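You operate a simulated robot arm through the tools that you are given. There is no shell and no other tool.

Carry out the task below with a simulated two-armed robot. There is one attempt and no reset: what you move stays moved.

TASK
Send resin to the purple drip bar and hardener to the yellow one.
Fine: the pipes are clean; shut seven and ten, open eight and nine, then open one and three.

Only the result counts: the job must be done as asked and must still hold three seconds after the hand-in. Knocking over, shifting, dropping, spilling or breaking anything else fails it.

THE ROBOT
Two 7-joint arms with two-finger grippers on one trunk that stands fixed in place. Base frame: the origin is at the foot of the trunk, x ahead of it, y to its left, z up. Readings come in mm, rad, newtons and seconds.
The left shoulder is at [23, 164, 1358], the right one opposite. With the tool pointing down near the work surface each hand reaches from about 100 to 640 mm from the base axis, measured 20 degrees to its own side. Payload 2.45 kg a hand.
The tool frame of a hand sits at the grasp point between the pads (the TCP): z along the fingers, y along the line on which they close. The tips reach 26 mm beyond it. The gripper opens to 96 mm; its body begins 69 mm behind the TCP.
Orientation is that of the tool frame in the base frame, as [roll, pitch, yaw] about the fixed x, y, z axes, in that order (R = Rz(yaw) Ry(pitch) Rx(roll)). With the fingers straight down and closing along the base's y, the tool's x points along the base's -x, its y along +y and its z along -z.

THE INTERFACE
- The arms move only by the tool apply_moves. It takes "left_commands", "right_commands" or both (then of equal length, played together; a hand with none holds still); each is a list of rows, each a list of 7 numbers: the gripper command, from -1 (shut) to 1 (fully open), values between in proportion, then the shift along the tool's x, y, z in mm, then the turn, a rotation vector about the tool's x, y, z in rad. In form: [[gripper, x, y, z, ax, ay, az], ...]. A call has 1 to 20 rows; each row shifts and turns the commanded pose from where the row before left it, along the tool's axes as they then stand. Each row takes 0.2 s and may step no farther than 50 mm and 0.15 rad from the row before; otherwise, or with a gripper value out of range, the whole call is refused. A pose out of reach is approached as far as the arm can. The call stops where the force on the tool passes 60 N (or 10 N more than at its start, if that is more) or the arm is blocked; 0.2 s more then pass. The fingers move at their own pace (about 119.9 mm/s each) and stop on an object; they squeeze with about 41 N. The grip force told is the motor's: it shows also when the fingers shut on nothing. Time passes only in rows, and 0.2 s behind the last, so rows that do not move let the fingers close. The reply holds the time, the measured pose of the TCP, the force on the tool along the base axes, the opening and the grip force, in the units named above and with some noise, with the torque about the TCP (base axes, N m) and any sound that the robot's microphone picked up, and new pictures: "show" is both (left out), scene, wrist or none (wrist: the cameras of the hands that moved).
- Cameras (640 x 400 px; columns grow to the right, rows downward): "scene" is now at [60.2, -29, 1837.9]; the picture's right is [-0.42, -0.91, 0.00], its down [-0.63, 0.29, -0.72] and it looks along [0.65, -0.30, -0.70] (base axes); focal length 348 px, centre (320, 200). "left" rides on the left gripper at [81, -3, -98] in its tool frame; the picture's right is [0.04, 1.00, 0.00], its down [-0.73, 0.03, -0.68] and it looks along [-0.68, 0.03, 0.73] (tool axes); focal length 256 px, centre (320, 200). "right" rides on the right gripper at [82, 3, -98] in its tool frame; the picture's right is [-0.04, 1.00, 0.00], its down [-0.73, -0.03, -0.68] and it looks along [-0.68, -0.03, 0.73] (tool axes); focal length 256 px, centre (320, 200). There is no depth. A picture from a camera that has moved, and an enlarged one, comes with that camera's place and axes in the base frame and with its lens.
- slide_trunk(by): moves the trunk up (or, below 0, down) by that many mm; the arms and the scene camera ride with it, the base frame stays. It gives what a move gives, with no picture.
- turn_head(pan, tilt): turns the head with the scene camera to pan (to the left, within 2.094 rad either way) and tilt (down, from -0.506 to 1.204), counted from straight ahead of the robot (the tilt from the chest, where the trunk bows). It gives what a move gives, and a new picture of the scene camera.
- inspect(camera, box): a new picture of the part [left, top, right, bottom] of that camera's present view, enlarged. No time passes.
- close_job(): hands the job in; it is judged then, once.

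Places have to be worked out from the pictures, the camera data and where the tool is seen. Open the grippers and draw the arms clear of the work before you hand the job in, unless the task says otherwise.

The tools are called after ">>>" as a command line: name --argument value ..., lists and objects as JSON in quotes. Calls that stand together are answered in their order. apply_moves: Moves the arms, as the interface text tells. Its arguments: {"type":"object","properties":{"left_commands":{"type":"array"},"right_commands":{"type":"array"},"show":{"type":"string","enum":["both","scene","wrist","none"]}},"required":[]} The other tools are called the same way: slide_trunk (by) moves the trunk up or down; turn_head (pan, tilt) turns the head that bears the scene camera; inspect (camera, box) takes an enlarged picture of a part of a camera's view; close_job () hands the job in.

At the start:

```text
time_s: 0.0
left_tcp_pos: [381.5, -29.7, 1604.6]
left_tool_rot: [-3.136, 0.003, -3.139]
left_ft_force: [-0.5, 0.1, 0.2]
left_ft_torque: [-0.02, 0.03, 0.01]
left_grip_width: 95.9
left_finger_force: 0.1
right_tcp_pos: [234.0, -297.5, 1586.8]
right_tool_rot: [-3.139, -0.003, -3.141]
right_ft_force: [-0.6, -0.2, -0.6]
right_ft_torque: [0.0, 0.03, 0.0]
right_grip_width: 96.0
right_finger_force: 0.1
trunk travel left (down, up): [-527.0, 40.0]
head pan, tilt (commanded): [-0.433, 0.768]
```

scene: 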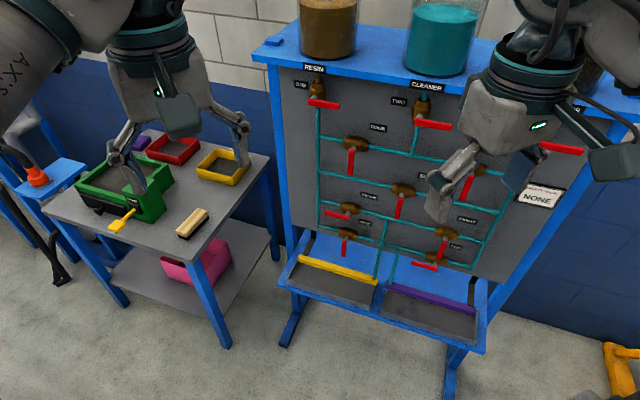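
right: 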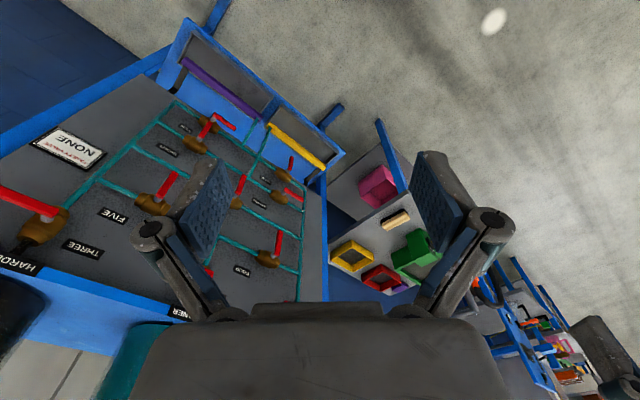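
left: 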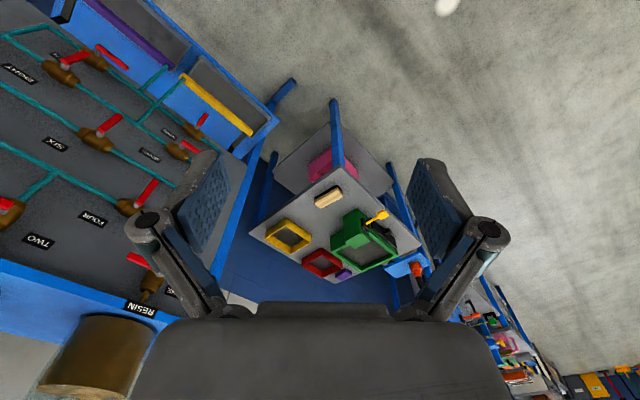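

I'll first look closely at the panel: valves, labels and pipes, in the scene and the wrist views.

>>> inspect --camera "scene" --box '[260, 40, 620, 300]'

>>> inspect --camera "right" --box '[0, 60, 340, 320]'

>>> inspect --camera "left" --box '[0, 0, 280, 320]'

```text
1.54 times, centred on (440, 170) of scene
camera zoom: at [60.2, -29.0, 1837.9], right [-0.42, -0.91, 0.0], down [-0.63, 0.29, -0.72], along [0.65, -0.3, -0.7], focal length 536 px, centre (135, 246)
```

zoom: 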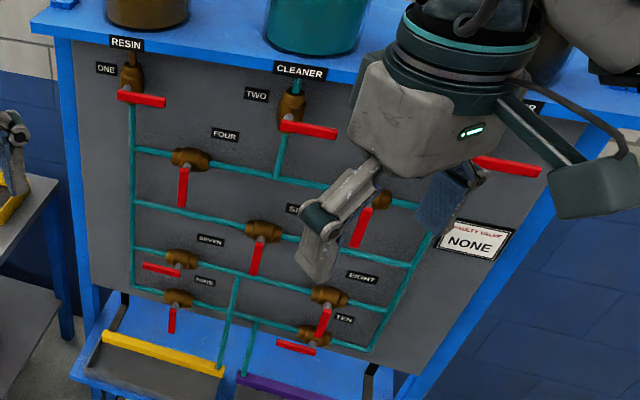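

```text
1.54 times, centred on (170, 190) of right
camera zoom: at [153.5, -293.1, 1685.7], right [0.04, 1.0, 0.0], down [0.73, -0.03, 0.68], along [0.68, -0.03, -0.73], focal length 394 px, centre (551, 215)
```

zoom: 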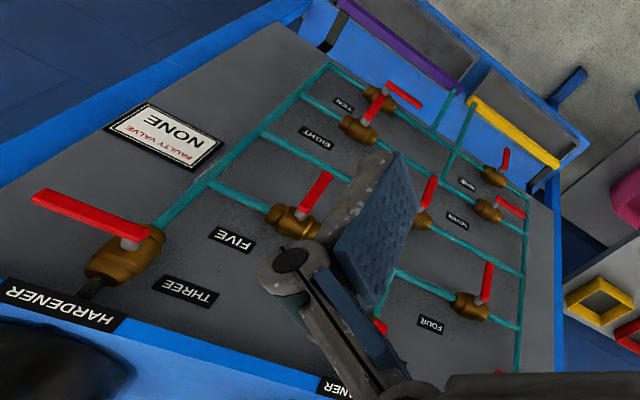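

```text
1.25 times, centred on (140, 160) of left
camera zoom: at [299.9, -32.1, 1704.1], right [-0.04, 1.0, -0.01], down [0.73, 0.03, 0.68], along [0.68, 0.02, -0.73], focal length 320 px, centre (545, 250)
```

zoom: 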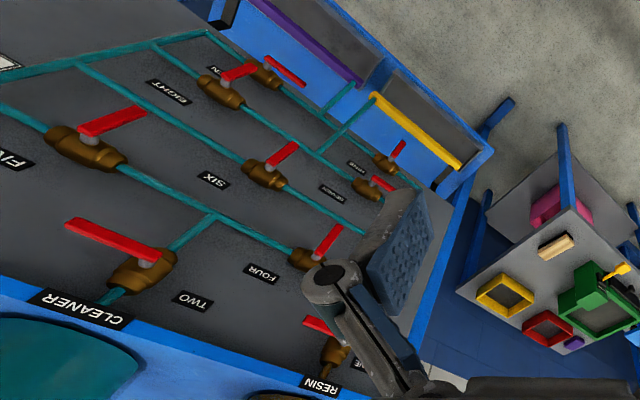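

The scene and wrist views agree with the usual convention: levers along the pipe are open (SEVEN, TEN) and levers across it are shut (the rest). The faulty-valve card says NONE. I'll move the right hand out of the head camera's view so I can measure the panel properly.

>>> apply_moves --right_commands '[[-1, 20, -40, 0, 0, 0, 0], [-1, 20, -40, 0, 0, 0, 0], [-1, 20, -40, 0, 0, 0, 0], [-1, 20, -40, 0, 0, 0, 0], [-1, 20, -40, 0, 0, 0, 0]]' --show "both"

```text
time_s: 1.2
left_tcp_pos: [379.6, -35.4, 1606.6]
left_tool_rot: [-3.139, 0.002, -3.14]
left_ft_force: [-0.2, -1.0, 0.4]
left_ft_torque: [0.02, -0.03, 0.03]
left_grip_width: 96.0
left_finger_force: 0.0
right_tcp_pos: [165.1, -449.2, 1526.7]
right_tool_rot: [3.14, 0.001, 3.139]
right_ft_force: [0.1, 0.2, -0.8]
right_ft_torque: [0.0, -0.03, 0.0]
right_grip_width: 0.0
right_finger_force: 28.3
right hand out of reach, approached as far as the arm can: row 3, 4, 5
trunk travel left (down, up): [-527.0, 40.0]
head pan, tilt (commanded): [-0.433, 0.768]
camera scene: at [58.0, -36.1, 1837.8], right [-0.42, -0.91, 0.0], down [-0.63, 0.29, -0.72], along [0.65, -0.3, -0.7], focal length 348 px, centre (320, 200)
camera right: at [83.3, -445.2, 1625.6], right [0.04, 1.0, 0.0], down [0.73, -0.03, 0.68], along [0.68, -0.03, -0.73], focal length 256 px, centre (320, 200)
```

scene: 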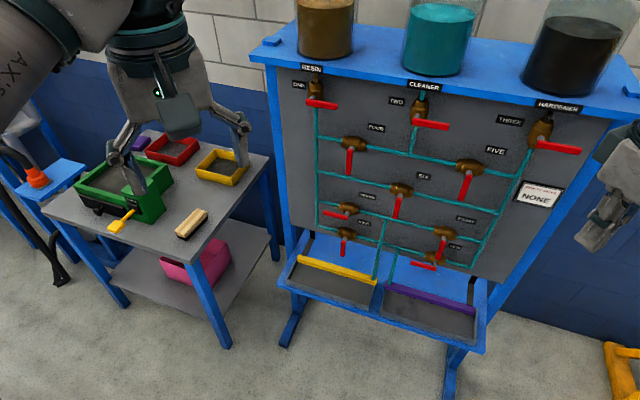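
right: 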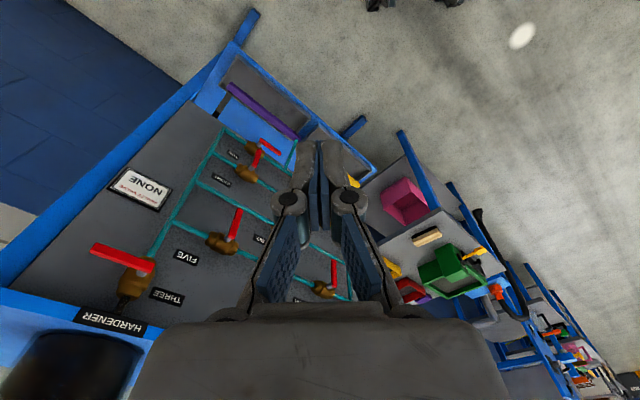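

The panel is now in full view. I'll take enlarged pictures from this height, to pair later with a lower trunk height for triangulation.

>>> inspect --camera "scene" --box '[270, 60, 430, 160]'

>>> inspect --camera "scene" --box '[430, 90, 590, 190]'

>>> inspect --camera "scene" --box '[300, 180, 460, 280]'

>>> inspect --camera "scene" --box '[380, 180, 540, 280]'

```text
4.00 times, centred on (350, 110) of scene
camera zoom: at [58.0, -36.1, 1837.8], right [-0.42, -0.91, 0.0], down [-0.63, 0.29, -0.72], along [0.65, -0.3, -0.7], focal length 1394 px, centre (200, 560)
```

zoom: 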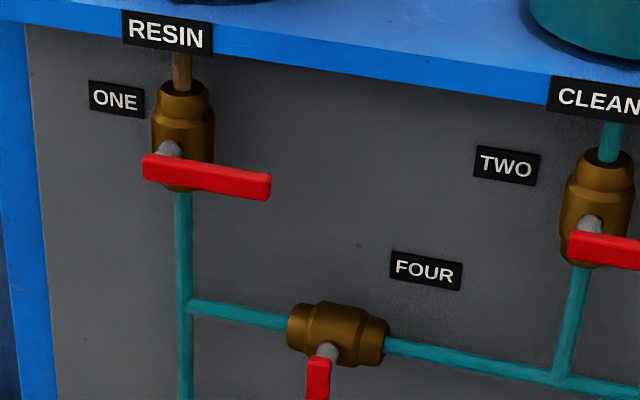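

```text
4.00 times, centred on (510, 140) of scene
camera zoom: at [58.0, -36.1, 1837.8], right [-0.42, -0.91, 0.0], down [-0.63, 0.29, -0.72], along [0.65, -0.3, -0.7], focal length 1394 px, centre (-440, 440)
```

zoom: 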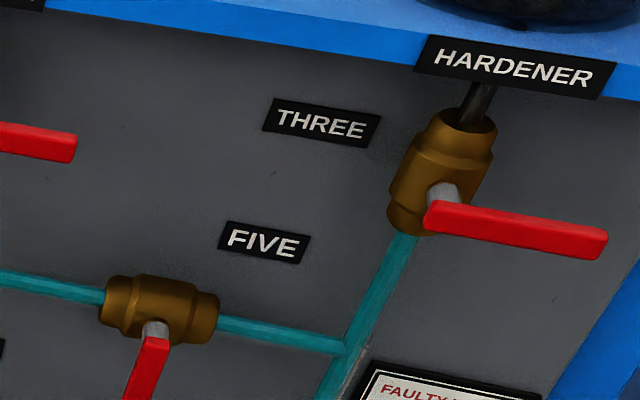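

```text
4.00 times, centred on (380, 230) of scene
camera zoom: at [58.0, -36.1, 1837.8], right [-0.42, -0.91, 0.0], down [-0.63, 0.29, -0.72], along [0.65, -0.3, -0.7], focal length 1394 px, centre (80, 80)
```

zoom: 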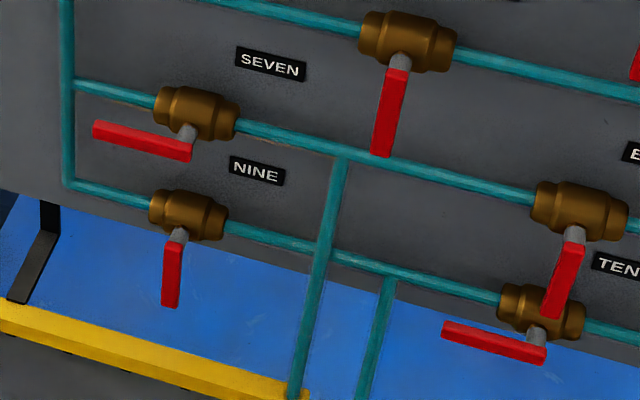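

```text
4.00 times, centred on (460, 230) of scene
camera zoom: at [58.0, -36.1, 1837.8], right [-0.42, -0.91, 0.0], down [-0.63, 0.29, -0.72], along [0.65, -0.3, -0.7], focal length 1394 px, centre (-240, 80)
```

zoom: 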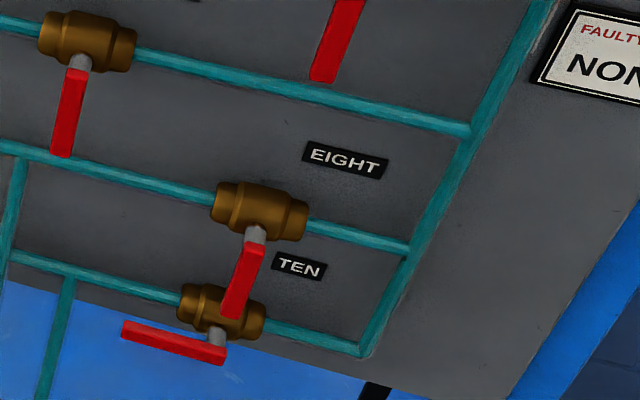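

Lower the trunk 250 mm; this both brings the shoulders to a working height and gives a vertical stereo baseline for the head camera.

>>> slide_trunk --by -250

>>> turn_head --pan -0.7 --tilt 0.5

```text
time_s: 3.8
left_tcp_pos: [379.6, -32.9, 1356.8]
left_tool_rot: [-3.137, 0.003, -3.14]
left_ft_force: [0.1, 0.1, -0.5]
left_ft_torque: [-0.01, -0.03, 0.01]
left_grip_width: 96.0
left_finger_force: 0.1
right_tcp_pos: [195.0, -445.8, 1262.9]
right_tool_rot: [-3.14, -0.075, 3.139]
right_ft_force: [0.7, 0.3, 1.0]
right_ft_torque: [0.0, 0.02, -0.03]
right_grip_width: 0.0
right_finger_force: 28.5
trunk travel left (down, up): [-277.0, 290.0]
head pan, tilt (commanded): [-0.433, 0.768]
```

```text
time_s: 4.6
left_tcp_pos: [380.8, -33.6, 1356.1]
left_tool_rot: [-3.138, 0.003, -3.141]
left_ft_force: [-0.7, 0.0, -0.3]
left_ft_torque: [0.02, -0.01, 0.01]
left_grip_width: 96.2
left_finger_force: 0.1
right_tcp_pos: [194.4, -447.6, 1261.4]
right_tool_rot: [-3.14, -0.077, 3.141]
right_ft_force: [0.8, -0.1, 0.4]
right_ft_torque: [0.01, 0.02, -0.01]
right_grip_width: 0.1
right_finger_force: 28.5
trunk travel left (down, up): [-277.0, 290.0]
head pan, tilt (commanded): [-0.7, 0.499]
camera scene: at [116.1, -61.3, 1610.7], right [-0.64, -0.77, 0.0], down [-0.37, 0.31, -0.88], along [0.67, -0.56, -0.48], focal length 348 px, centre (320, 200)
```

scene: 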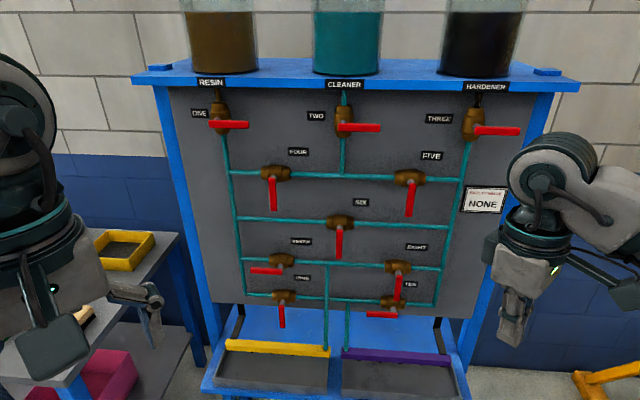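

Now the view is nearly square-on to the panel. I'll take enlarged pictures of each region to get accurate pixel positions of the levers and their stems.

>>> inspect --camera "scene" --box '[180, 60, 360, 172]'

>>> inspect --camera "scene" --box '[380, 60, 560, 172]'

>>> inspect --camera "scene" --box '[220, 230, 340, 305]'

>>> inspect --camera "scene" --box '[335, 230, 455, 305]'

>>> inspect --camera "scene" --box '[220, 265, 460, 395]'

```text
3.56 times, centred on (270, 116) of scene
camera zoom: at [116.1, -61.3, 1610.7], right [-0.64, -0.77, 0.0], down [-0.37, 0.31, -0.88], along [0.67, -0.56, -0.48], focal length 1239 px, centre (498, 499)
```

zoom: 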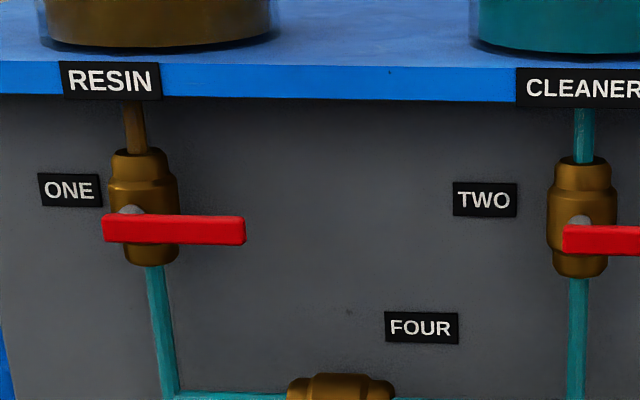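

```text
3.56 times, centred on (470, 116) of scene
camera zoom: at [116.1, -61.3, 1610.7], right [-0.64, -0.77, 0.0], down [-0.37, 0.31, -0.88], along [0.67, -0.56, -0.48], focal length 1239 px, centre (-213, 499)
```

zoom: 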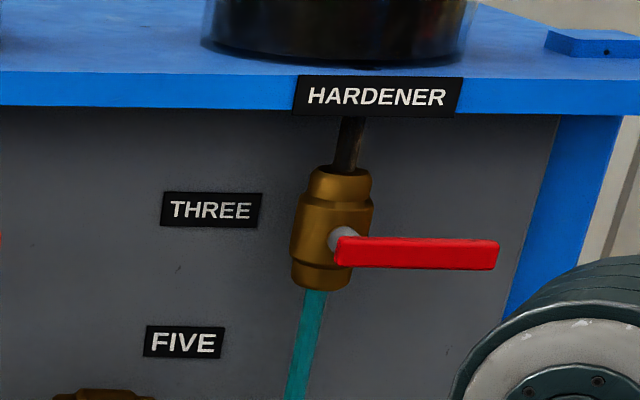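

```text
5.33 times, centred on (280, 268) of scene
camera zoom: at [116.1, -61.3, 1610.7], right [-0.64, -0.77, 0.0], down [-0.37, 0.31, -0.88], along [0.67, -0.56, -0.48], focal length 1858 px, centre (533, -160)
```

zoom: 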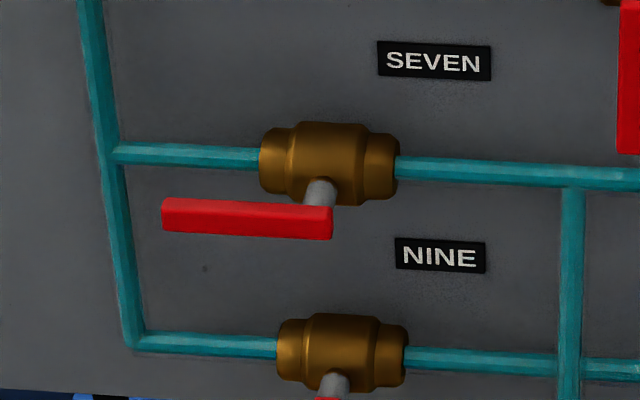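

```text
5.33 times, centred on (395, 268) of scene
camera zoom: at [116.1, -61.3, 1610.7], right [-0.64, -0.77, 0.0], down [-0.37, 0.31, -0.88], along [0.67, -0.56, -0.48], focal length 1858 px, centre (-80, -160)
```

zoom: 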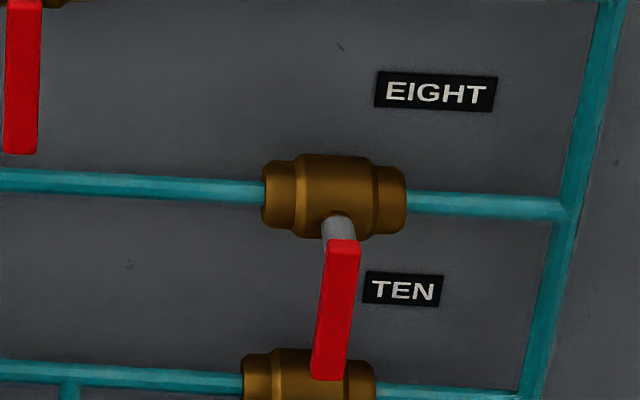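

```text
2.67 times, centred on (340, 330) of scene
camera zoom: at [116.1, -61.3, 1610.7], right [-0.64, -0.77, 0.0], down [-0.37, 0.31, -0.88], along [0.67, -0.56, -0.48], focal length 929 px, centre (267, -147)
```

zoom: 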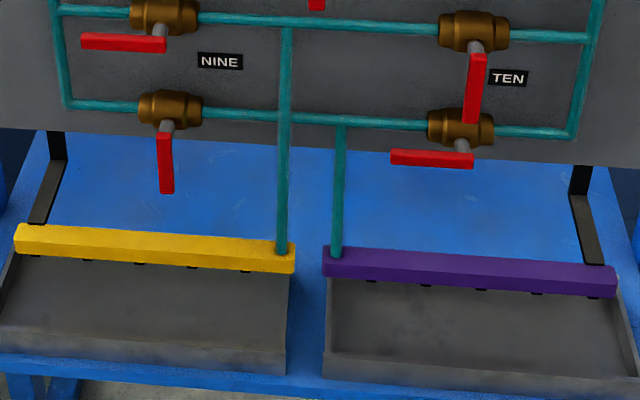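

Topology confirmed: the SEVEN–EIGHT row feeds yellow and the NINE–TEN row feeds purple. The panel faces the robot at about 45°, with the lever plane about 806 mm from the base axis. I'll bring the right hand forward, fingers shut, and yaw it toward the panel, staying about 200 mm short of it.

>>> apply_moves --right_commands '[[-1, -38, 1, 15, 0, 0, 0], [-1, -38, 1, 15, 0, 0, 0], [-1, -38, 1, 15, 0, 0, 0], [-1, -38, 1, 15, 0, 0, 0], [-1, -38, 1, 15, 0, 0, 0], [-1, -38, 1, 15, 0, 0, 0], [-1, 0, 0, 0, 0, 0, 0.13], [-1, 0, 0, 0, 0, 0, 0.13], [-1, 0, 0, 0, 0, 0, 0.13], [-1, 0, 0, 0, 0, 0, 0.13], [-1, 0, 0, 0, 0, 0, 0.13], [-1, 0, 0, 0, 0, 0, 0.13]]' --show "scene"

```text
time_s: 7.2
left_tcp_pos: [382.4, -33.7, 1355.5]
left_tool_rot: [-3.138, 0.002, -3.14]
left_ft_force: [1.1, -0.2, 0.1]
left_ft_torque: [-0.02, 0.0, 0.01]
left_grip_width: 96.1
left_finger_force: 0.1
right_tcp_pos: [416.2, -441.8, 1154.9]
right_tool_rot: [-3.087, -0.052, 2.354]
right_ft_force: [0.4, 0.3, 0.3]
right_ft_torque: [-0.02, 0.02, 0.02]
right_grip_width: 0.1
right_finger_force: 28.8
trunk travel left (down, up): [-277.0, 290.0]
head pan, tilt (commanded): [-0.7, 0.499]
camera scene: at [118.1, -61.3, 1610.6], right [-0.64, -0.76, 0.0], down [-0.37, 0.31, -0.88], along [0.67, -0.56, -0.48], focal length 348 px, centre (320, 200)
```

scene: 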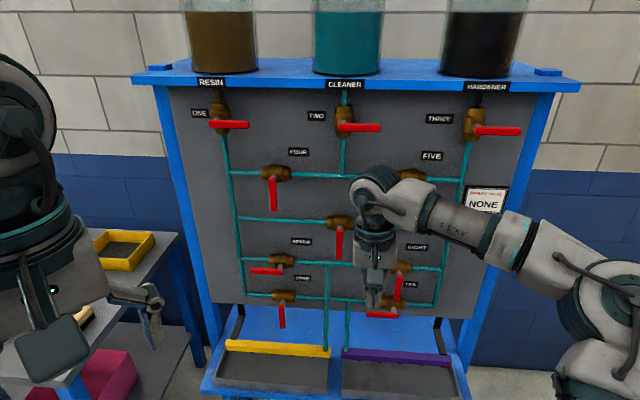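

The right hand is at the panel's middle, pointing down and yawed to face the panel. Now I pitch the tool up until it points horizontally into the panel, holding the TCP in place.

>>> apply_moves --right_commands '[[-1, 0, 0, 0, 0, -0.1475, 0], [-1, 0, 0, 0, 0, -0.1475, 0], [-1, 0, 0, 0, 0, -0.1475, 0], [-1, 0, 0, 0, 0, -0.1475, 0], [-1, 0, 0, 0, 0, -0.1475, 0], [-1, 0, 0, 0, 0, -0.1475, 0]]' --show "scene"

```text
time_s: 8.6
left_tcp_pos: [379.3, -32.8, 1354.7]
left_tool_rot: [-3.138, 0.001, -3.14]
left_ft_force: [-0.2, -0.2, 0.4]
left_ft_torque: [-0.03, 0.01, -0.01]
left_grip_width: 96.0
left_finger_force: 0.0
right_tcp_pos: [415.7, -442.1, 1155.1]
right_tool_rot: [-3.061, 0.833, 2.421]
right_ft_force: [0.2, 0.5, 0.0]
right_ft_torque: [-0.02, 0.01, 0.01]
right_grip_width: 0.2
right_finger_force: 27.9
trunk travel left (down, up): [-277.0, 290.0]
head pan, tilt (commanded): [-0.7, 0.499]
camera scene: at [116.9, -60.8, 1610.8], right [-0.64, -0.76, 0.0], down [-0.37, 0.31, -0.88], along [0.67, -0.56, -0.48], focal length 348 px, centre (320, 200)
```

scene: 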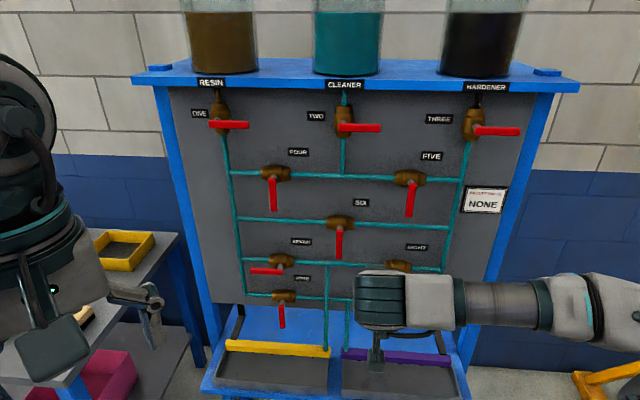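

Pitch continues cleanly with nothing near the hand. I'll finish the turn to horizontal and level the small roll.

>>> apply_moves --right_commands '[[-1, 0, 0, 0, 0, -0.1475, 0], [-1, 0, 0, 0, 0, -0.1475, 0], [-1, 0, 0, 0, 0, -0.1475, 0], [-1, 0, 0, 0, 0, -0.1475, 0], [-1, 0, 0, 0, 0, -0.1475, 0], [-1, 0, 0, 0, 0, 0, 0.0545]]' --show "both"

```text
time_s: 10.0
left_tcp_pos: [379.5, -34.8, 1355.6]
left_tool_rot: [-3.137, 0.003, -3.141]
left_ft_force: [1.0, -0.3, -0.3]
left_ft_torque: [-0.01, -0.01, 0.01]
left_grip_width: 96.2
left_finger_force: 0.0
right_tcp_pos: [436.1, -447.6, 1162.8]
right_tool_rot: [1.499, 1.57, 0.72]
right_ft_force: [0.4, 0.1, -0.3]
right_ft_torque: [0.02, 0.0, -0.04]
right_grip_width: 0.3
right_finger_force: 28.6
right hand out of reach, approached as far as the arm can: row 4, 5
trunk travel left (down, up): [-277.0, 290.0]
head pan, tilt (commanded): [-0.7, 0.499]
camera scene: at [116.6, -61.2, 1610.8], right [-0.64, -0.76, 0.0], down [-0.37, 0.31, -0.88], along [0.67, -0.56, -0.48], focal length 348 px, centre (320, 200)
camera right: at [369.1, -375.1, 1081.9], right [0.7, 0.71, 0.04], down [-0.5, 0.46, 0.73], along [0.5, -0.54, 0.68], focal length 256 px, centre (320, 200)
```

scene: 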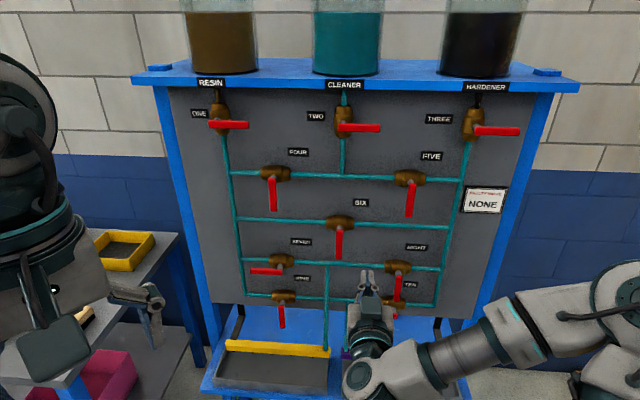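
right: 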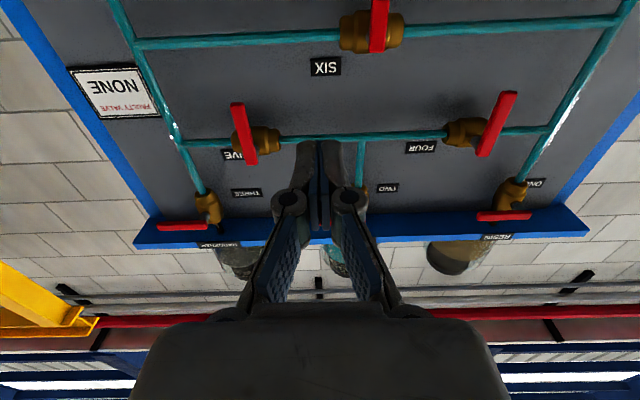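

The hand now points squarely into the panel at about [436, -448, 1163], and the predicted and seen fingertip positions agree. I'll check the fingertip shape before approaching SEVEN.

>>> inspect --camera "right" --box '[220, 100, 420, 225]'

>>> inspect --camera "scene" --box '[300, 240, 440, 328]'

```text
3.20 times, centred on (320, 162) of right
camera zoom: at [369.1, -375.1, 1081.9], right [0.7, 0.71, 0.04], down [-0.5, 0.46, 0.73], along [0.5, -0.54, 0.68], focal length 819 px, centre (320, 320)
```

zoom: 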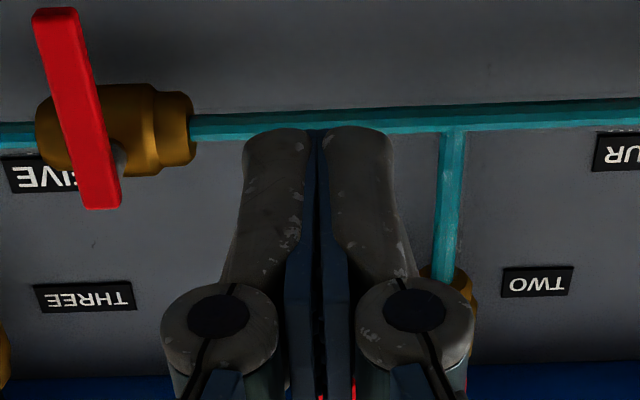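

```text
4.55 times, centred on (370, 284) of scene
camera zoom: at [116.6, -61.2, 1610.8], right [-0.64, -0.76, 0.0], down [-0.37, 0.31, -0.88], along [0.67, -0.56, -0.48], focal length 1584 px, centre (93, -182)
```

zoom: 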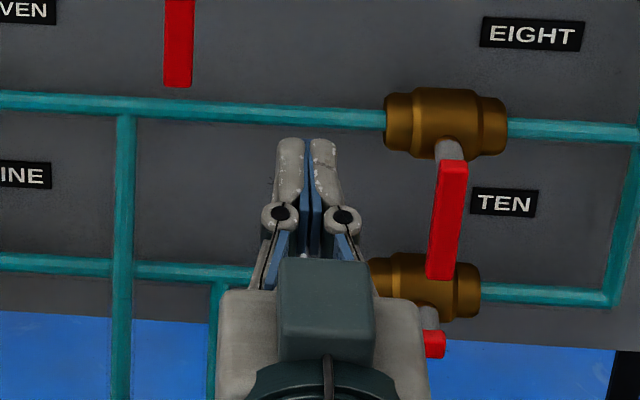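

Closed fingertips are about 28 mm wide and 22 mm high. I move the right hand left to a stand-off point in front of and above SEVEN's lever tip, still about 60 mm short of the lever plane.

>>> apply_moves --right_commands '[[-1, 12.6, 37.6, 13.6, 0, 0, 0], [-1, 12.6, 37.6, 13.6, 0, 0, 0], [-1, 12.6, 37.6, 13.6, 0, 0, 0], [-1, 12.6, 37.6, 13.6, 0, 0, 0], [-1, 12.6, 37.6, 13.6, 0, 0, 0], [-1, 12.6, 37.6, 13.6, 0, 0, 0], [-1, 12.6, 37.6, 13.6, 0, 0, 0]]' --show "both"

```text
time_s: 11.6
left_tcp_pos: [383.1, -33.2, 1354.1]
left_tool_rot: [-3.136, -0.001, -3.139]
left_ft_force: [0.2, 0.7, -0.3]
left_ft_torque: [-0.02, 0.05, 0.01]
left_grip_width: 95.9
left_finger_force: 0.1
right_tcp_pos: [687.6, -329.0, 1073.0]
right_tool_rot: [-2.361, 1.568, 3.142]
right_ft_force: [-0.2, 0.2, 0.3]
right_ft_torque: [-0.03, -0.02, -0.01]
right_grip_width: 0.0
right_finger_force: 28.2
right hand out of reach, approached as far as the arm can: row 7
trunk travel left (down, up): [-277.0, 290.0]
head pan, tilt (commanded): [-0.7, 0.499]
camera scene: at [122.4, -57.5, 1610.4], right [-0.64, -0.76, 0.0], down [-0.37, 0.31, -0.88], along [0.67, -0.57, -0.48], focal length 348 px, centre (320, 200)
camera right: at [621.6, -256.7, 993.2], right [0.7, 0.71, 0.04], down [-0.5, 0.46, 0.74], along [0.51, -0.54, 0.68], focal length 256 px, centre (320, 200)
```

scene: 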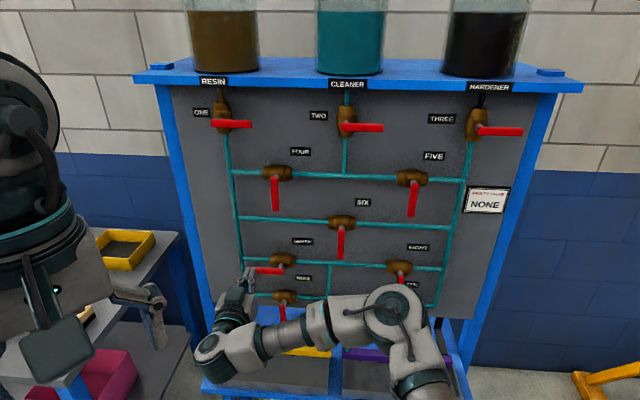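
right: 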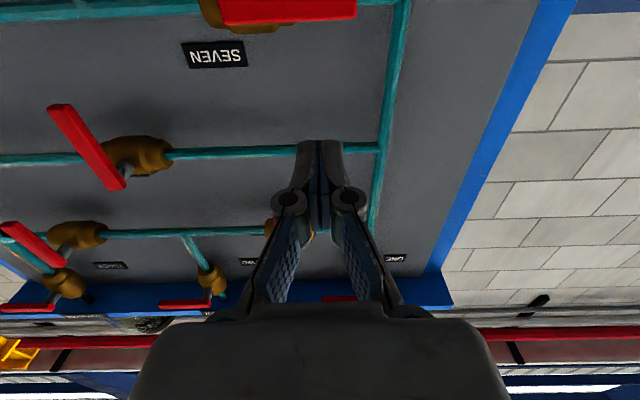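

The hand reached the stand-off, but the wrist is near its limit because the forearm runs left while the hand points straight in. Swinging the tool about 34° to the left eases the wrist, so I turn it about its own x axis with the TCP held.

>>> apply_moves --right_commands '[[-1, 0, 0, 0, -0.15, 0, 0], [-1, 0, 0, 0, -0.15, 0, 0], [-1, 0, 0, 0, -0.15, 0, 0], [-1, 0, 0, 0, -0.15, 0, 0]]' --show "scene"

```text
time_s: 12.6
left_tcp_pos: [379.2, -34.0, 1355.9]
left_tool_rot: [-3.139, 0.003, -3.139]
left_ft_force: [0.7, 0.1, 0.5]
left_ft_torque: [-0.01, 0.0, -0.02]
left_grip_width: 96.1
left_finger_force: 0.1
right_tcp_pos: [678.6, -328.6, 1096.6]
right_tool_rot: [3.058, 1.551, 2.663]
right_ft_force: [1.3, 0.2, 0.2]
right_ft_torque: [-0.03, 0.04, -0.03]
right_grip_width: 0.1
right_finger_force: 28.8
right hand out of reach, approached as far as the arm can: row 3, 4
trunk travel left (down, up): [-277.0, 290.0]
head pan, tilt (commanded): [-0.7, 0.499]
camera scene: at [118.3, -58.8, 1610.8], right [-0.64, -0.76, 0.0], down [-0.37, 0.31, -0.88], along [0.67, -0.56, -0.48], focal length 348 px, centre (320, 200)
```

scene: 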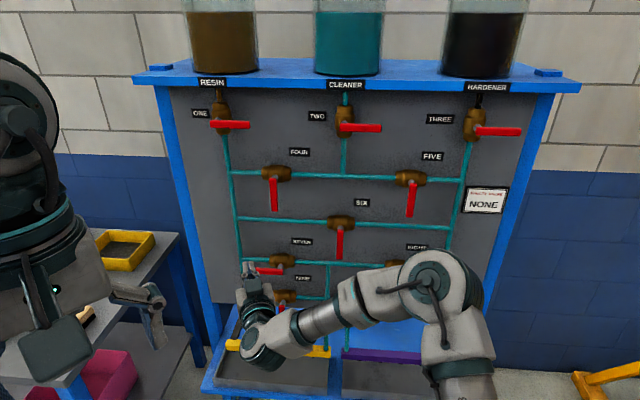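

The hand stopped at another wrist limit at about 22°. The camera side now points down, far from the wrist's neutral roll, so I'll roll the hand about its own axis toward the right in place. The tips are still about 60 mm clear of the levers.

>>> apply_moves --right_commands '[[-1, 0, 0, 0, 0, 0, -0.15], [-1, 0, 0, 0, 0, 0, -0.15], [-1, 0, 0, 0, 0, 0, -0.15], [-1, 0, 0, 0, 0, 0, -0.15], [-1, 0, 0, 0, 0, 0, -0.15]]' --show "both"

```text
time_s: 13.8
left_tcp_pos: [381.0, -33.3, 1357.0]
left_tool_rot: [-3.138, 0.002, -3.14]
left_ft_force: [-0.2, -1.1, -0.5]
left_ft_torque: [0.0, 0.02, -0.01]
left_grip_width: 95.9
left_finger_force: 0.1
right_tcp_pos: [679.2, -328.7, 1097.0]
right_tool_rot: [-1.598, 0.82, -1.99]
right_ft_force: [-0.5, 0.4, 0.3]
right_ft_torque: [0.01, -0.02, -0.03]
right_grip_width: 0.2
right_finger_force: 28.3
trunk travel left (down, up): [-277.0, 290.0]
head pan, tilt (commanded): [-0.7, 0.499]
camera scene: at [119.2, -60.2, 1610.6], right [-0.64, -0.76, 0.0], down [-0.37, 0.31, -0.88], along [0.67, -0.56, -0.48], focal length 348 px, centre (320, 200)
camera right: at [566.8, -338.5, 1038.3], right [0.28, 0.7, -0.65], down [-0.43, 0.7, 0.57], along [0.86, 0.12, 0.5], focal length 256 px, centre (320, 200)
```

scene: 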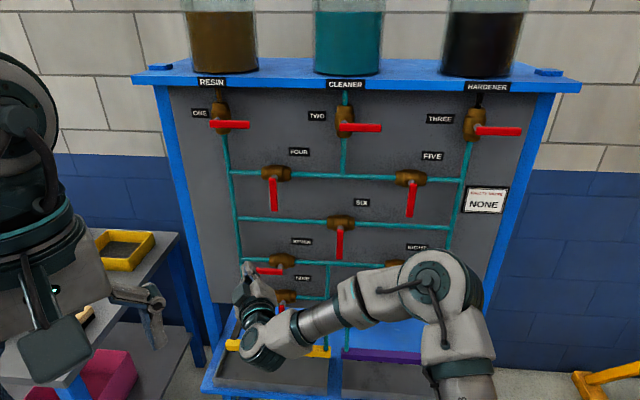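
right: 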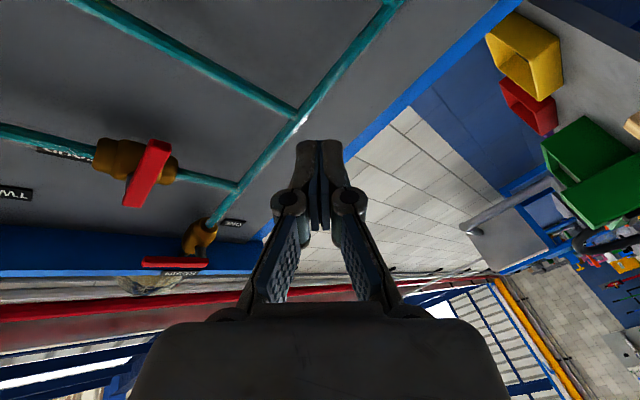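

Rolling left the rest of the arm unchanged, so the limit is elsewhere in the wrist. I'll back off 60 mm and reorient the tool to point forward and about 40° downward, camera side toward the robot. That is closer to the arm's natural posture and lets the wrist camera look straight at the panel.

>>> apply_moves --right_commands '[[-1, -7.2, 8.5, -27.9, 0, 0, 0], [-1, -7.2, 8.5, -27.9, 0, 0, 0], [-1, 0, 0, 0, 0.01177, 0.0977, 0.1061], [-1, 0, 0, 0, 0.01177, 0.0977, 0.1061], [-1, 0, 0, 0, 0.01177, 0.0977, 0.1061], [-1, 0, 0, 0, 0.01177, 0.0977, 0.1061], [-1, 0, 0, 0, 0.01177, 0.0977, 0.1061], [-1, 0, 0, 0, 0.01177, 0.0977, 0.1061], [-1, 0, 0, 0, 0.01177, 0.0977, 0.1061], [-1, 0, 0, 0, 0.01177, 0.0977, 0.1061]]' --show "both"

```text
time_s: 16.0
left_tcp_pos: [381.7, -33.3, 1355.6]
left_tool_rot: [-3.138, 0.001, -3.14]
left_ft_force: [-0.6, -0.2, 0.1]
left_ft_torque: [0.0, -0.03, -0.01]
left_grip_width: 96.3
left_finger_force: 0.0
right_tcp_pos: [635.7, -287.0, 1096.1]
right_tool_rot: [3.135, 0.87, 2.359]
right_ft_force: [-0.8, 0.8, 0.2]
right_ft_torque: [-0.01, 0.02, -0.01]
right_grip_width: 0.0
right_finger_force: 28.3
trunk travel left (down, up): [-277.0, 290.0]
head pan, tilt (commanded): [-0.7, 0.499]
camera scene: at [119.3, -59.7, 1610.6], right [-0.64, -0.76, 0.0], down [-0.37, 0.31, -0.88], along [0.67, -0.56, -0.48], focal length 348 px, centre (320, 200)
camera right: at [547.7, -193.8, 1099.4], right [0.72, 0.69, 0.03], down [-0.06, 0.01, 1.0], along [0.69, -0.72, 0.04], focal length 256 px, centre (320, 200)
```

scene: 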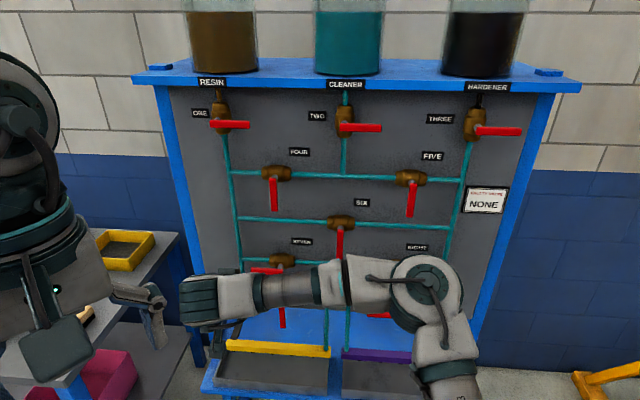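
right: 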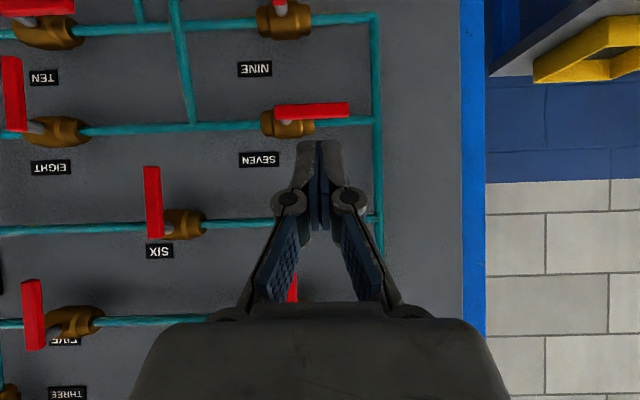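

The wrist camera now looks straight at the panel (upside-down), and SEVEN's lever reads at u≈198–271 mm, close to my scene estimate. I'll check the exact pixels and advance straight in by about 96 mm, still short of the lever plane.

>>> apply_moves --right_commands '[[-1, -18, 2.7, 26.6, 0, 0, 0], [-1, -18, 2.7, 26.6, 0, 0, 0], [-1, -18, 2.7, 26.6, 0, 0, 0]]' --show "both"

```text
time_s: 16.8
left_tcp_pos: [381.1, -34.2, 1355.3]
left_tool_rot: [-3.139, 0.003, -3.141]
left_ft_force: [0.7, 0.6, 0.0]
left_ft_torque: [0.02, -0.01, 0.0]
left_grip_width: 96.1
left_finger_force: 0.2
right_tcp_pos: [711.6, -348.8, 1085.5]
right_tool_rot: [3.139, 0.869, 2.36]
right_ft_force: [-0.6, 0.0, -0.3]
right_ft_torque: [0.03, 0.0, 0.0]
right_grip_width: 0.0
right_finger_force: 28.1
trunk travel left (down, up): [-277.0, 290.0]
head pan, tilt (commanded): [-0.7, 0.499]
camera scene: at [120.9, -61.2, 1610.4], right [-0.64, -0.76, 0.0], down [-0.37, 0.31, -0.88], along [0.67, -0.56, -0.48], focal length 348 px, centre (320, 200)
camera right: at [622.3, -256.6, 1088.1], right [0.72, 0.69, 0.03], down [-0.05, 0.01, 1.0], along [0.69, -0.72, 0.04], focal length 256 px, centre (320, 200)
```

scene: 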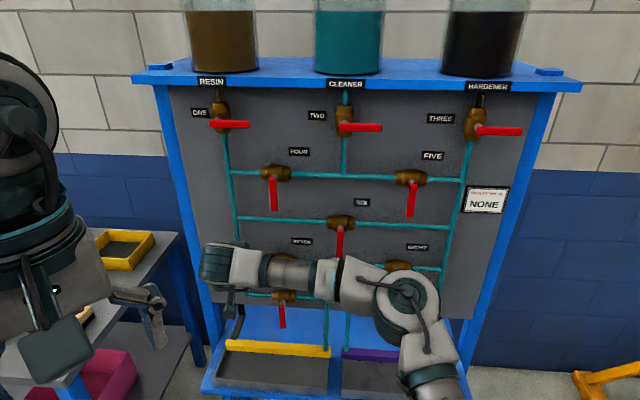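
right: 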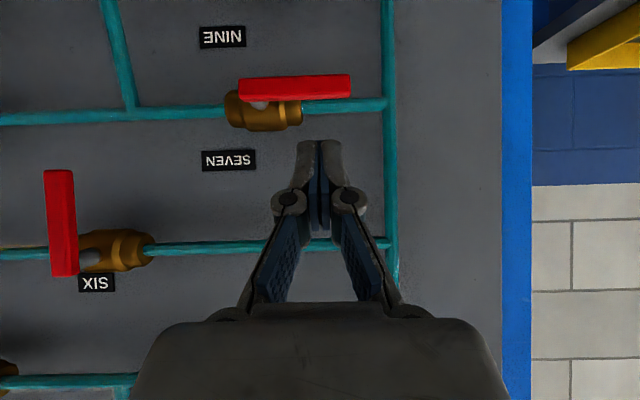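

The hand reached this point without limits. In the wrist frame the SEVEN lever lies about 55 mm below and 40 mm beyond the fingertips, with its hub about 50 mm to the right. I'll insert 54 mm above the lever, then lower to just above it and look.

>>> apply_moves --right_commands '[[-1, -11.6, 0, 13.75, 0, 0, 0], [-1, -11.6, 0, 13.75, 0, 0, 0], [-1, -11.6, 0, 13.75, 0, 0, 0], [-1, 8.8, 0, 7.4, 0, 0, 0], [-1, 8.8, 0, 7.4, 0, 0, 0]]' --show "both"

```text
time_s: 18.0
left_tcp_pos: [380.8, -33.6, 1355.6]
left_tool_rot: [-3.138, 0.001, -3.139]
left_ft_force: [0.0, -0.1, -0.1]
left_ft_torque: [0.0, -0.04, -0.01]
left_grip_width: 95.9
left_finger_force: 0.1
right_tcp_pos: [740.8, -389.1, 1063.2]
right_tool_rot: [3.136, 0.87, 2.361]
right_ft_force: [0.5, -0.3, -0.7]
right_ft_torque: [-0.01, -0.02, -0.01]
right_grip_width: 0.1
right_finger_force: 28.8
right hand out of reach, approached as far as the arm can: row 3
trunk travel left (down, up): [-277.0, 290.0]
head pan, tilt (commanded): [-0.7, 0.499]
camera scene: at [120.3, -60.4, 1610.5], right [-0.64, -0.76, 0.0], down [-0.37, 0.31, -0.88], along [0.67, -0.56, -0.48], focal length 348 px, centre (320, 200)
camera right: at [651.7, -296.5, 1065.6], right [0.72, 0.69, 0.03], down [-0.06, 0.01, 1.0], along [0.69, -0.72, 0.05], focal length 256 px, centre (320, 200)
```

scene: 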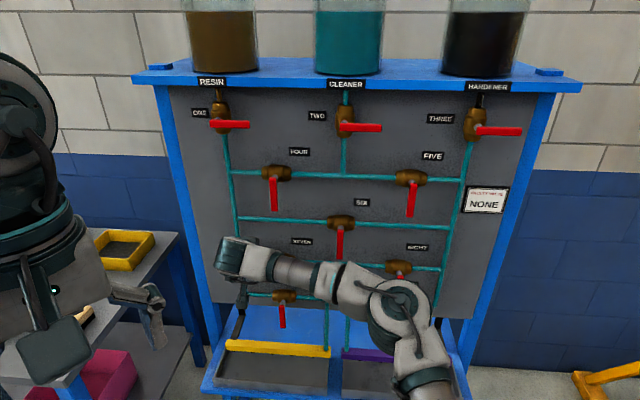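
right: 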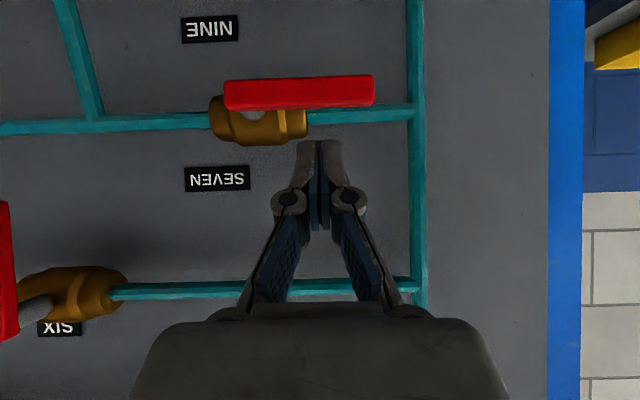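

The fingertips are now about 6 mm past the lever plane and about 34 mm above the lever, but the arm is near full stretch. A slightly flatter tool pitch should regain reach, so I turn 0.15 rad and push in another 8 mm while still above the lever.

>>> apply_moves --right_commands '[[-1, 0, 0, 0, 0, -0.15, 0], [-1, -4.2, 4, 6.8, 0, 0, 0]]' --show "wrist"

```text
time_s: 18.6
left_tcp_pos: [382.7, -34.8, 1355.4]
left_tool_rot: [-3.138, 0.001, -3.141]
left_ft_force: [-0.1, 0.6, 0.8]
left_ft_torque: [0.0, 0.05, -0.02]
left_grip_width: 95.8
left_finger_force: 0.1
right_tcp_pos: [748.4, -390.5, 1063.1]
right_tool_rot: [3.138, 1.021, 2.362]
right_ft_force: [0.6, 0.2, 0.0]
right_ft_torque: [0.01, -0.02, -0.03]
right_grip_width: 0.0
right_finger_force: 28.3
trunk travel left (down, up): [-277.0, 290.0]
head pan, tilt (commanded): [-0.7, 0.499]
camera right: at [661.4, -300.2, 1045.3], right [0.71, 0.7, 0.04], down [-0.16, 0.11, 0.98], along [0.68, -0.71, 0.19], focal length 256 px, centre (320, 200)
```

right: 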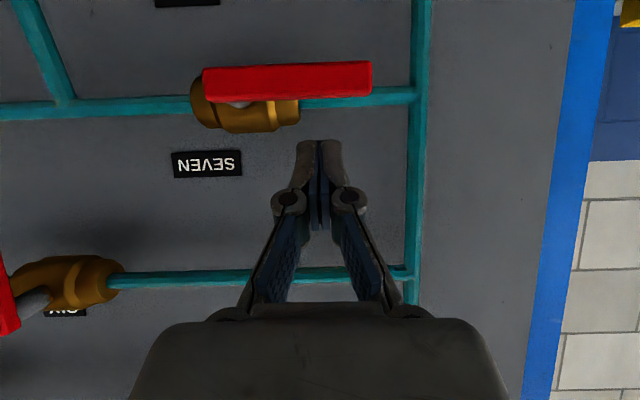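

Now the fingertips are about 17 mm past the lever's plane and 37 mm above it, with contact planned at about 47 mm from the hub. I push down through the first part of the arc and look.

>>> apply_moves --right_commands '[[-1, 8.52, 0, 5.23, 0, 0, 0], [-1, 8.52, 0, 5.23, 0, 0, 0], [-1, 6.8, 2.5, 4.2, 0, 0, 0], [-1, 6.8, 2.5, 4.2, 0, 0, 0]]' --show "both"

```text
time_s: 19.6
left_tcp_pos: [382.3, -34.0, 1355.5]
left_tool_rot: [-3.138, 0.002, -3.14]
left_ft_force: [0.4, 0.5, -0.7]
left_ft_torque: [0.03, 0.0, 0.0]
left_grip_width: 96.0
left_finger_force: 0.0
right_tcp_pos: [747.1, -391.8, 1028.0]
right_tool_rot: [3.138, 1.019, 2.363]
right_ft_force: [-0.3, 0.8, 0.5]
right_ft_torque: [0.02, 0.04, -0.04]
right_grip_width: 0.1
right_finger_force: 28.2
right hand out of reach, approached as far as the arm can: row 3, 4
trunk travel left (down, up): [-277.0, 290.0]
head pan, tilt (commanded): [-0.7, 0.499]
camera scene: at [120.5, -59.7, 1610.4], right [-0.64, -0.77, 0.0], down [-0.37, 0.31, -0.88], along [0.67, -0.56, -0.48], focal length 348 px, centre (320, 200)
camera right: at [657.7, -299.6, 1009.9], right [0.71, 0.7, 0.04], down [-0.16, 0.11, 0.98], along [0.68, -0.71, 0.19], focal length 256 px, centre (320, 200)
```

scene: 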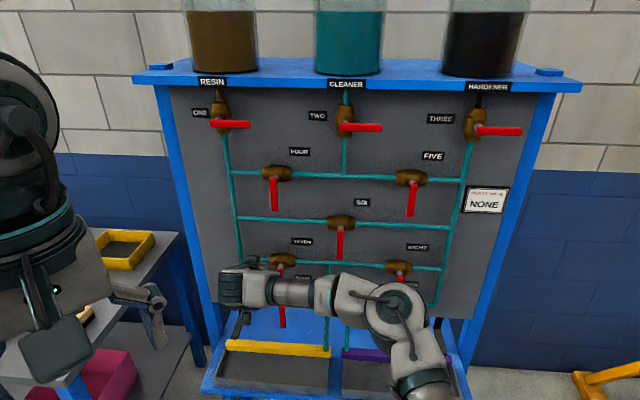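
right: 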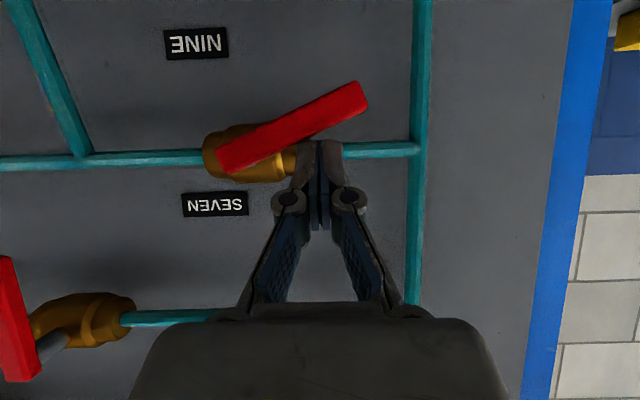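

The lever has turned about 28° downward with almost no force and follows the finger. I continue the arc down and to the right, keeping within reach.

>>> apply_moves --right_commands '[[-1, 10.2, 0, 6.3, 0, 0, 0], [-1, 10.2, -2, 6.3, 0, 0, 0], [-1, 7.7, -4, 4.7, 0, 0, 0], [-1, 7.7, -8, 4.7, 0, 0, 0]]' --show "wrist"

```text
time_s: 20.6
left_tcp_pos: [380.2, -34.1, 1355.4]
left_tool_rot: [-3.138, 0.002, -3.14]
left_ft_force: [-0.2, -0.3, -0.6]
left_ft_torque: [0.04, -0.01, -0.01]
left_grip_width: 95.9
left_finger_force: 0.1
right_tcp_pos: [736.5, -402.9, 986.3]
right_tool_rot: [3.136, 1.02, 2.359]
right_ft_force: [0.2, 0.1, 0.4]
right_ft_torque: [0.04, -0.04, 0.0]
right_grip_width: 0.1
right_finger_force: 28.1
trunk travel left (down, up): [-277.0, 290.0]
head pan, tilt (commanded): [-0.7, 0.499]
camera right: at [647.5, -309.8, 969.3], right [0.72, 0.7, 0.04], down [-0.16, 0.11, 0.98], along [0.68, -0.71, 0.19], focal length 256 px, centre (320, 200)
```

right: 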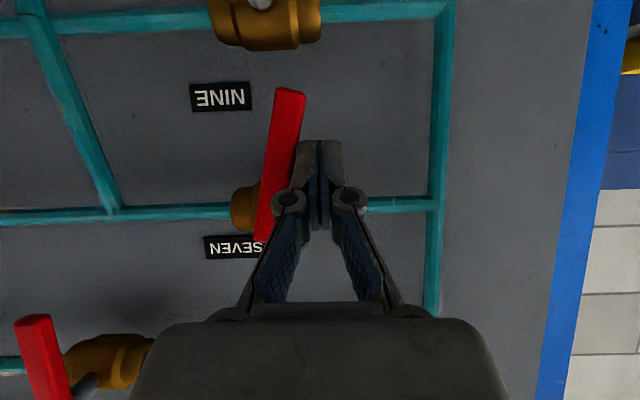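

The lever is at roughly 80°. A further 11 mm to the right should bring it upright against its stop; I do that in small steps watching the force.

>>> apply_moves --right_commands '[[-1, 3.4, -5.5, 2.1, 0, 0, 0], [-1, 3.4, -5.5, 2.1, 0, 0, 0]]' --show "wrist"

```text
time_s: 21.2
left_tcp_pos: [381.1, -34.1, 1355.6]
left_tool_rot: [-3.138, 0.0, -3.14]
left_ft_force: [-0.2, 0.0, -0.1]
left_ft_torque: [0.03, 0.02, 0.02]
left_grip_width: 96.1
left_finger_force: 0.2
right_tcp_pos: [728.3, -409.4, 978.2]
right_tool_rot: [3.136, 1.019, 2.359]
right_ft_force: [-0.5, 0.1, 0.2]
right_ft_torque: [-0.02, 0.0, 0.01]
right_grip_width: 0.0
right_finger_force: 28.7
trunk travel left (down, up): [-277.0, 290.0]
head pan, tilt (commanded): [-0.7, 0.499]
camera right: at [640.1, -317.5, 961.5], right [0.71, 0.7, 0.04], down [-0.16, 0.11, 0.98], along [0.68, -0.71, 0.19], focal length 256 px, centre (320, 200)
```

right: 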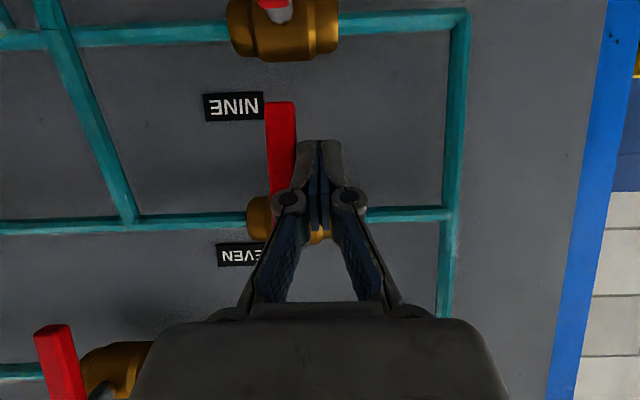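

The lever now looks upright. I nudge it 2–4 mm further to feel for the end stop.

>>> apply_moves --right_commands '[[-1, 0, -2, 0, 0, 0, 0], [-1, 0, -2, 0, 0, 0, 0]]' --show "wrist"

```text
time_s: 21.8
left_tcp_pos: [381.8, -32.8, 1355.3]
left_tool_rot: [-3.138, 0.001, -3.139]
left_ft_force: [0.7, 0.7, 0.8]
left_ft_torque: [-0.01, -0.01, 0.0]
left_grip_width: 96.1
left_finger_force: 0.1
right_tcp_pos: [726.7, -409.5, 978.1]
right_tool_rot: [3.136, 1.019, 2.365]
right_ft_force: [13.7, 5.3, -0.5]
right_ft_torque: [-0.05, 0.13, 0.18]
right_grip_width: 0.1
right_finger_force: 28.7
trunk travel left (down, up): [-277.0, 290.0]
head pan, tilt (commanded): [-0.7, 0.499]
camera right: at [639.3, -317.9, 961.3], right [0.71, 0.7, 0.04], down [-0.16, 0.11, 0.98], along [0.68, -0.7, 0.19], focal length 256 px, centre (320, 200)
```

right: 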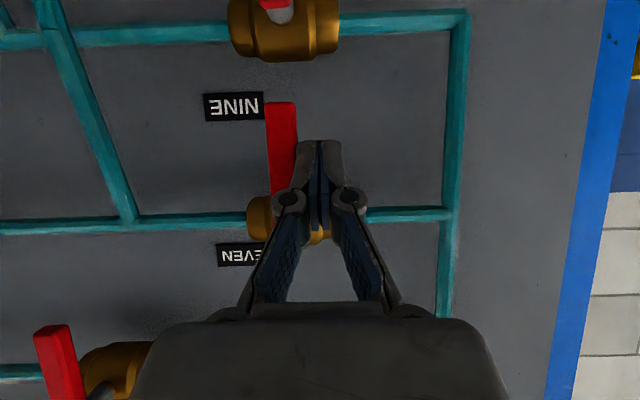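

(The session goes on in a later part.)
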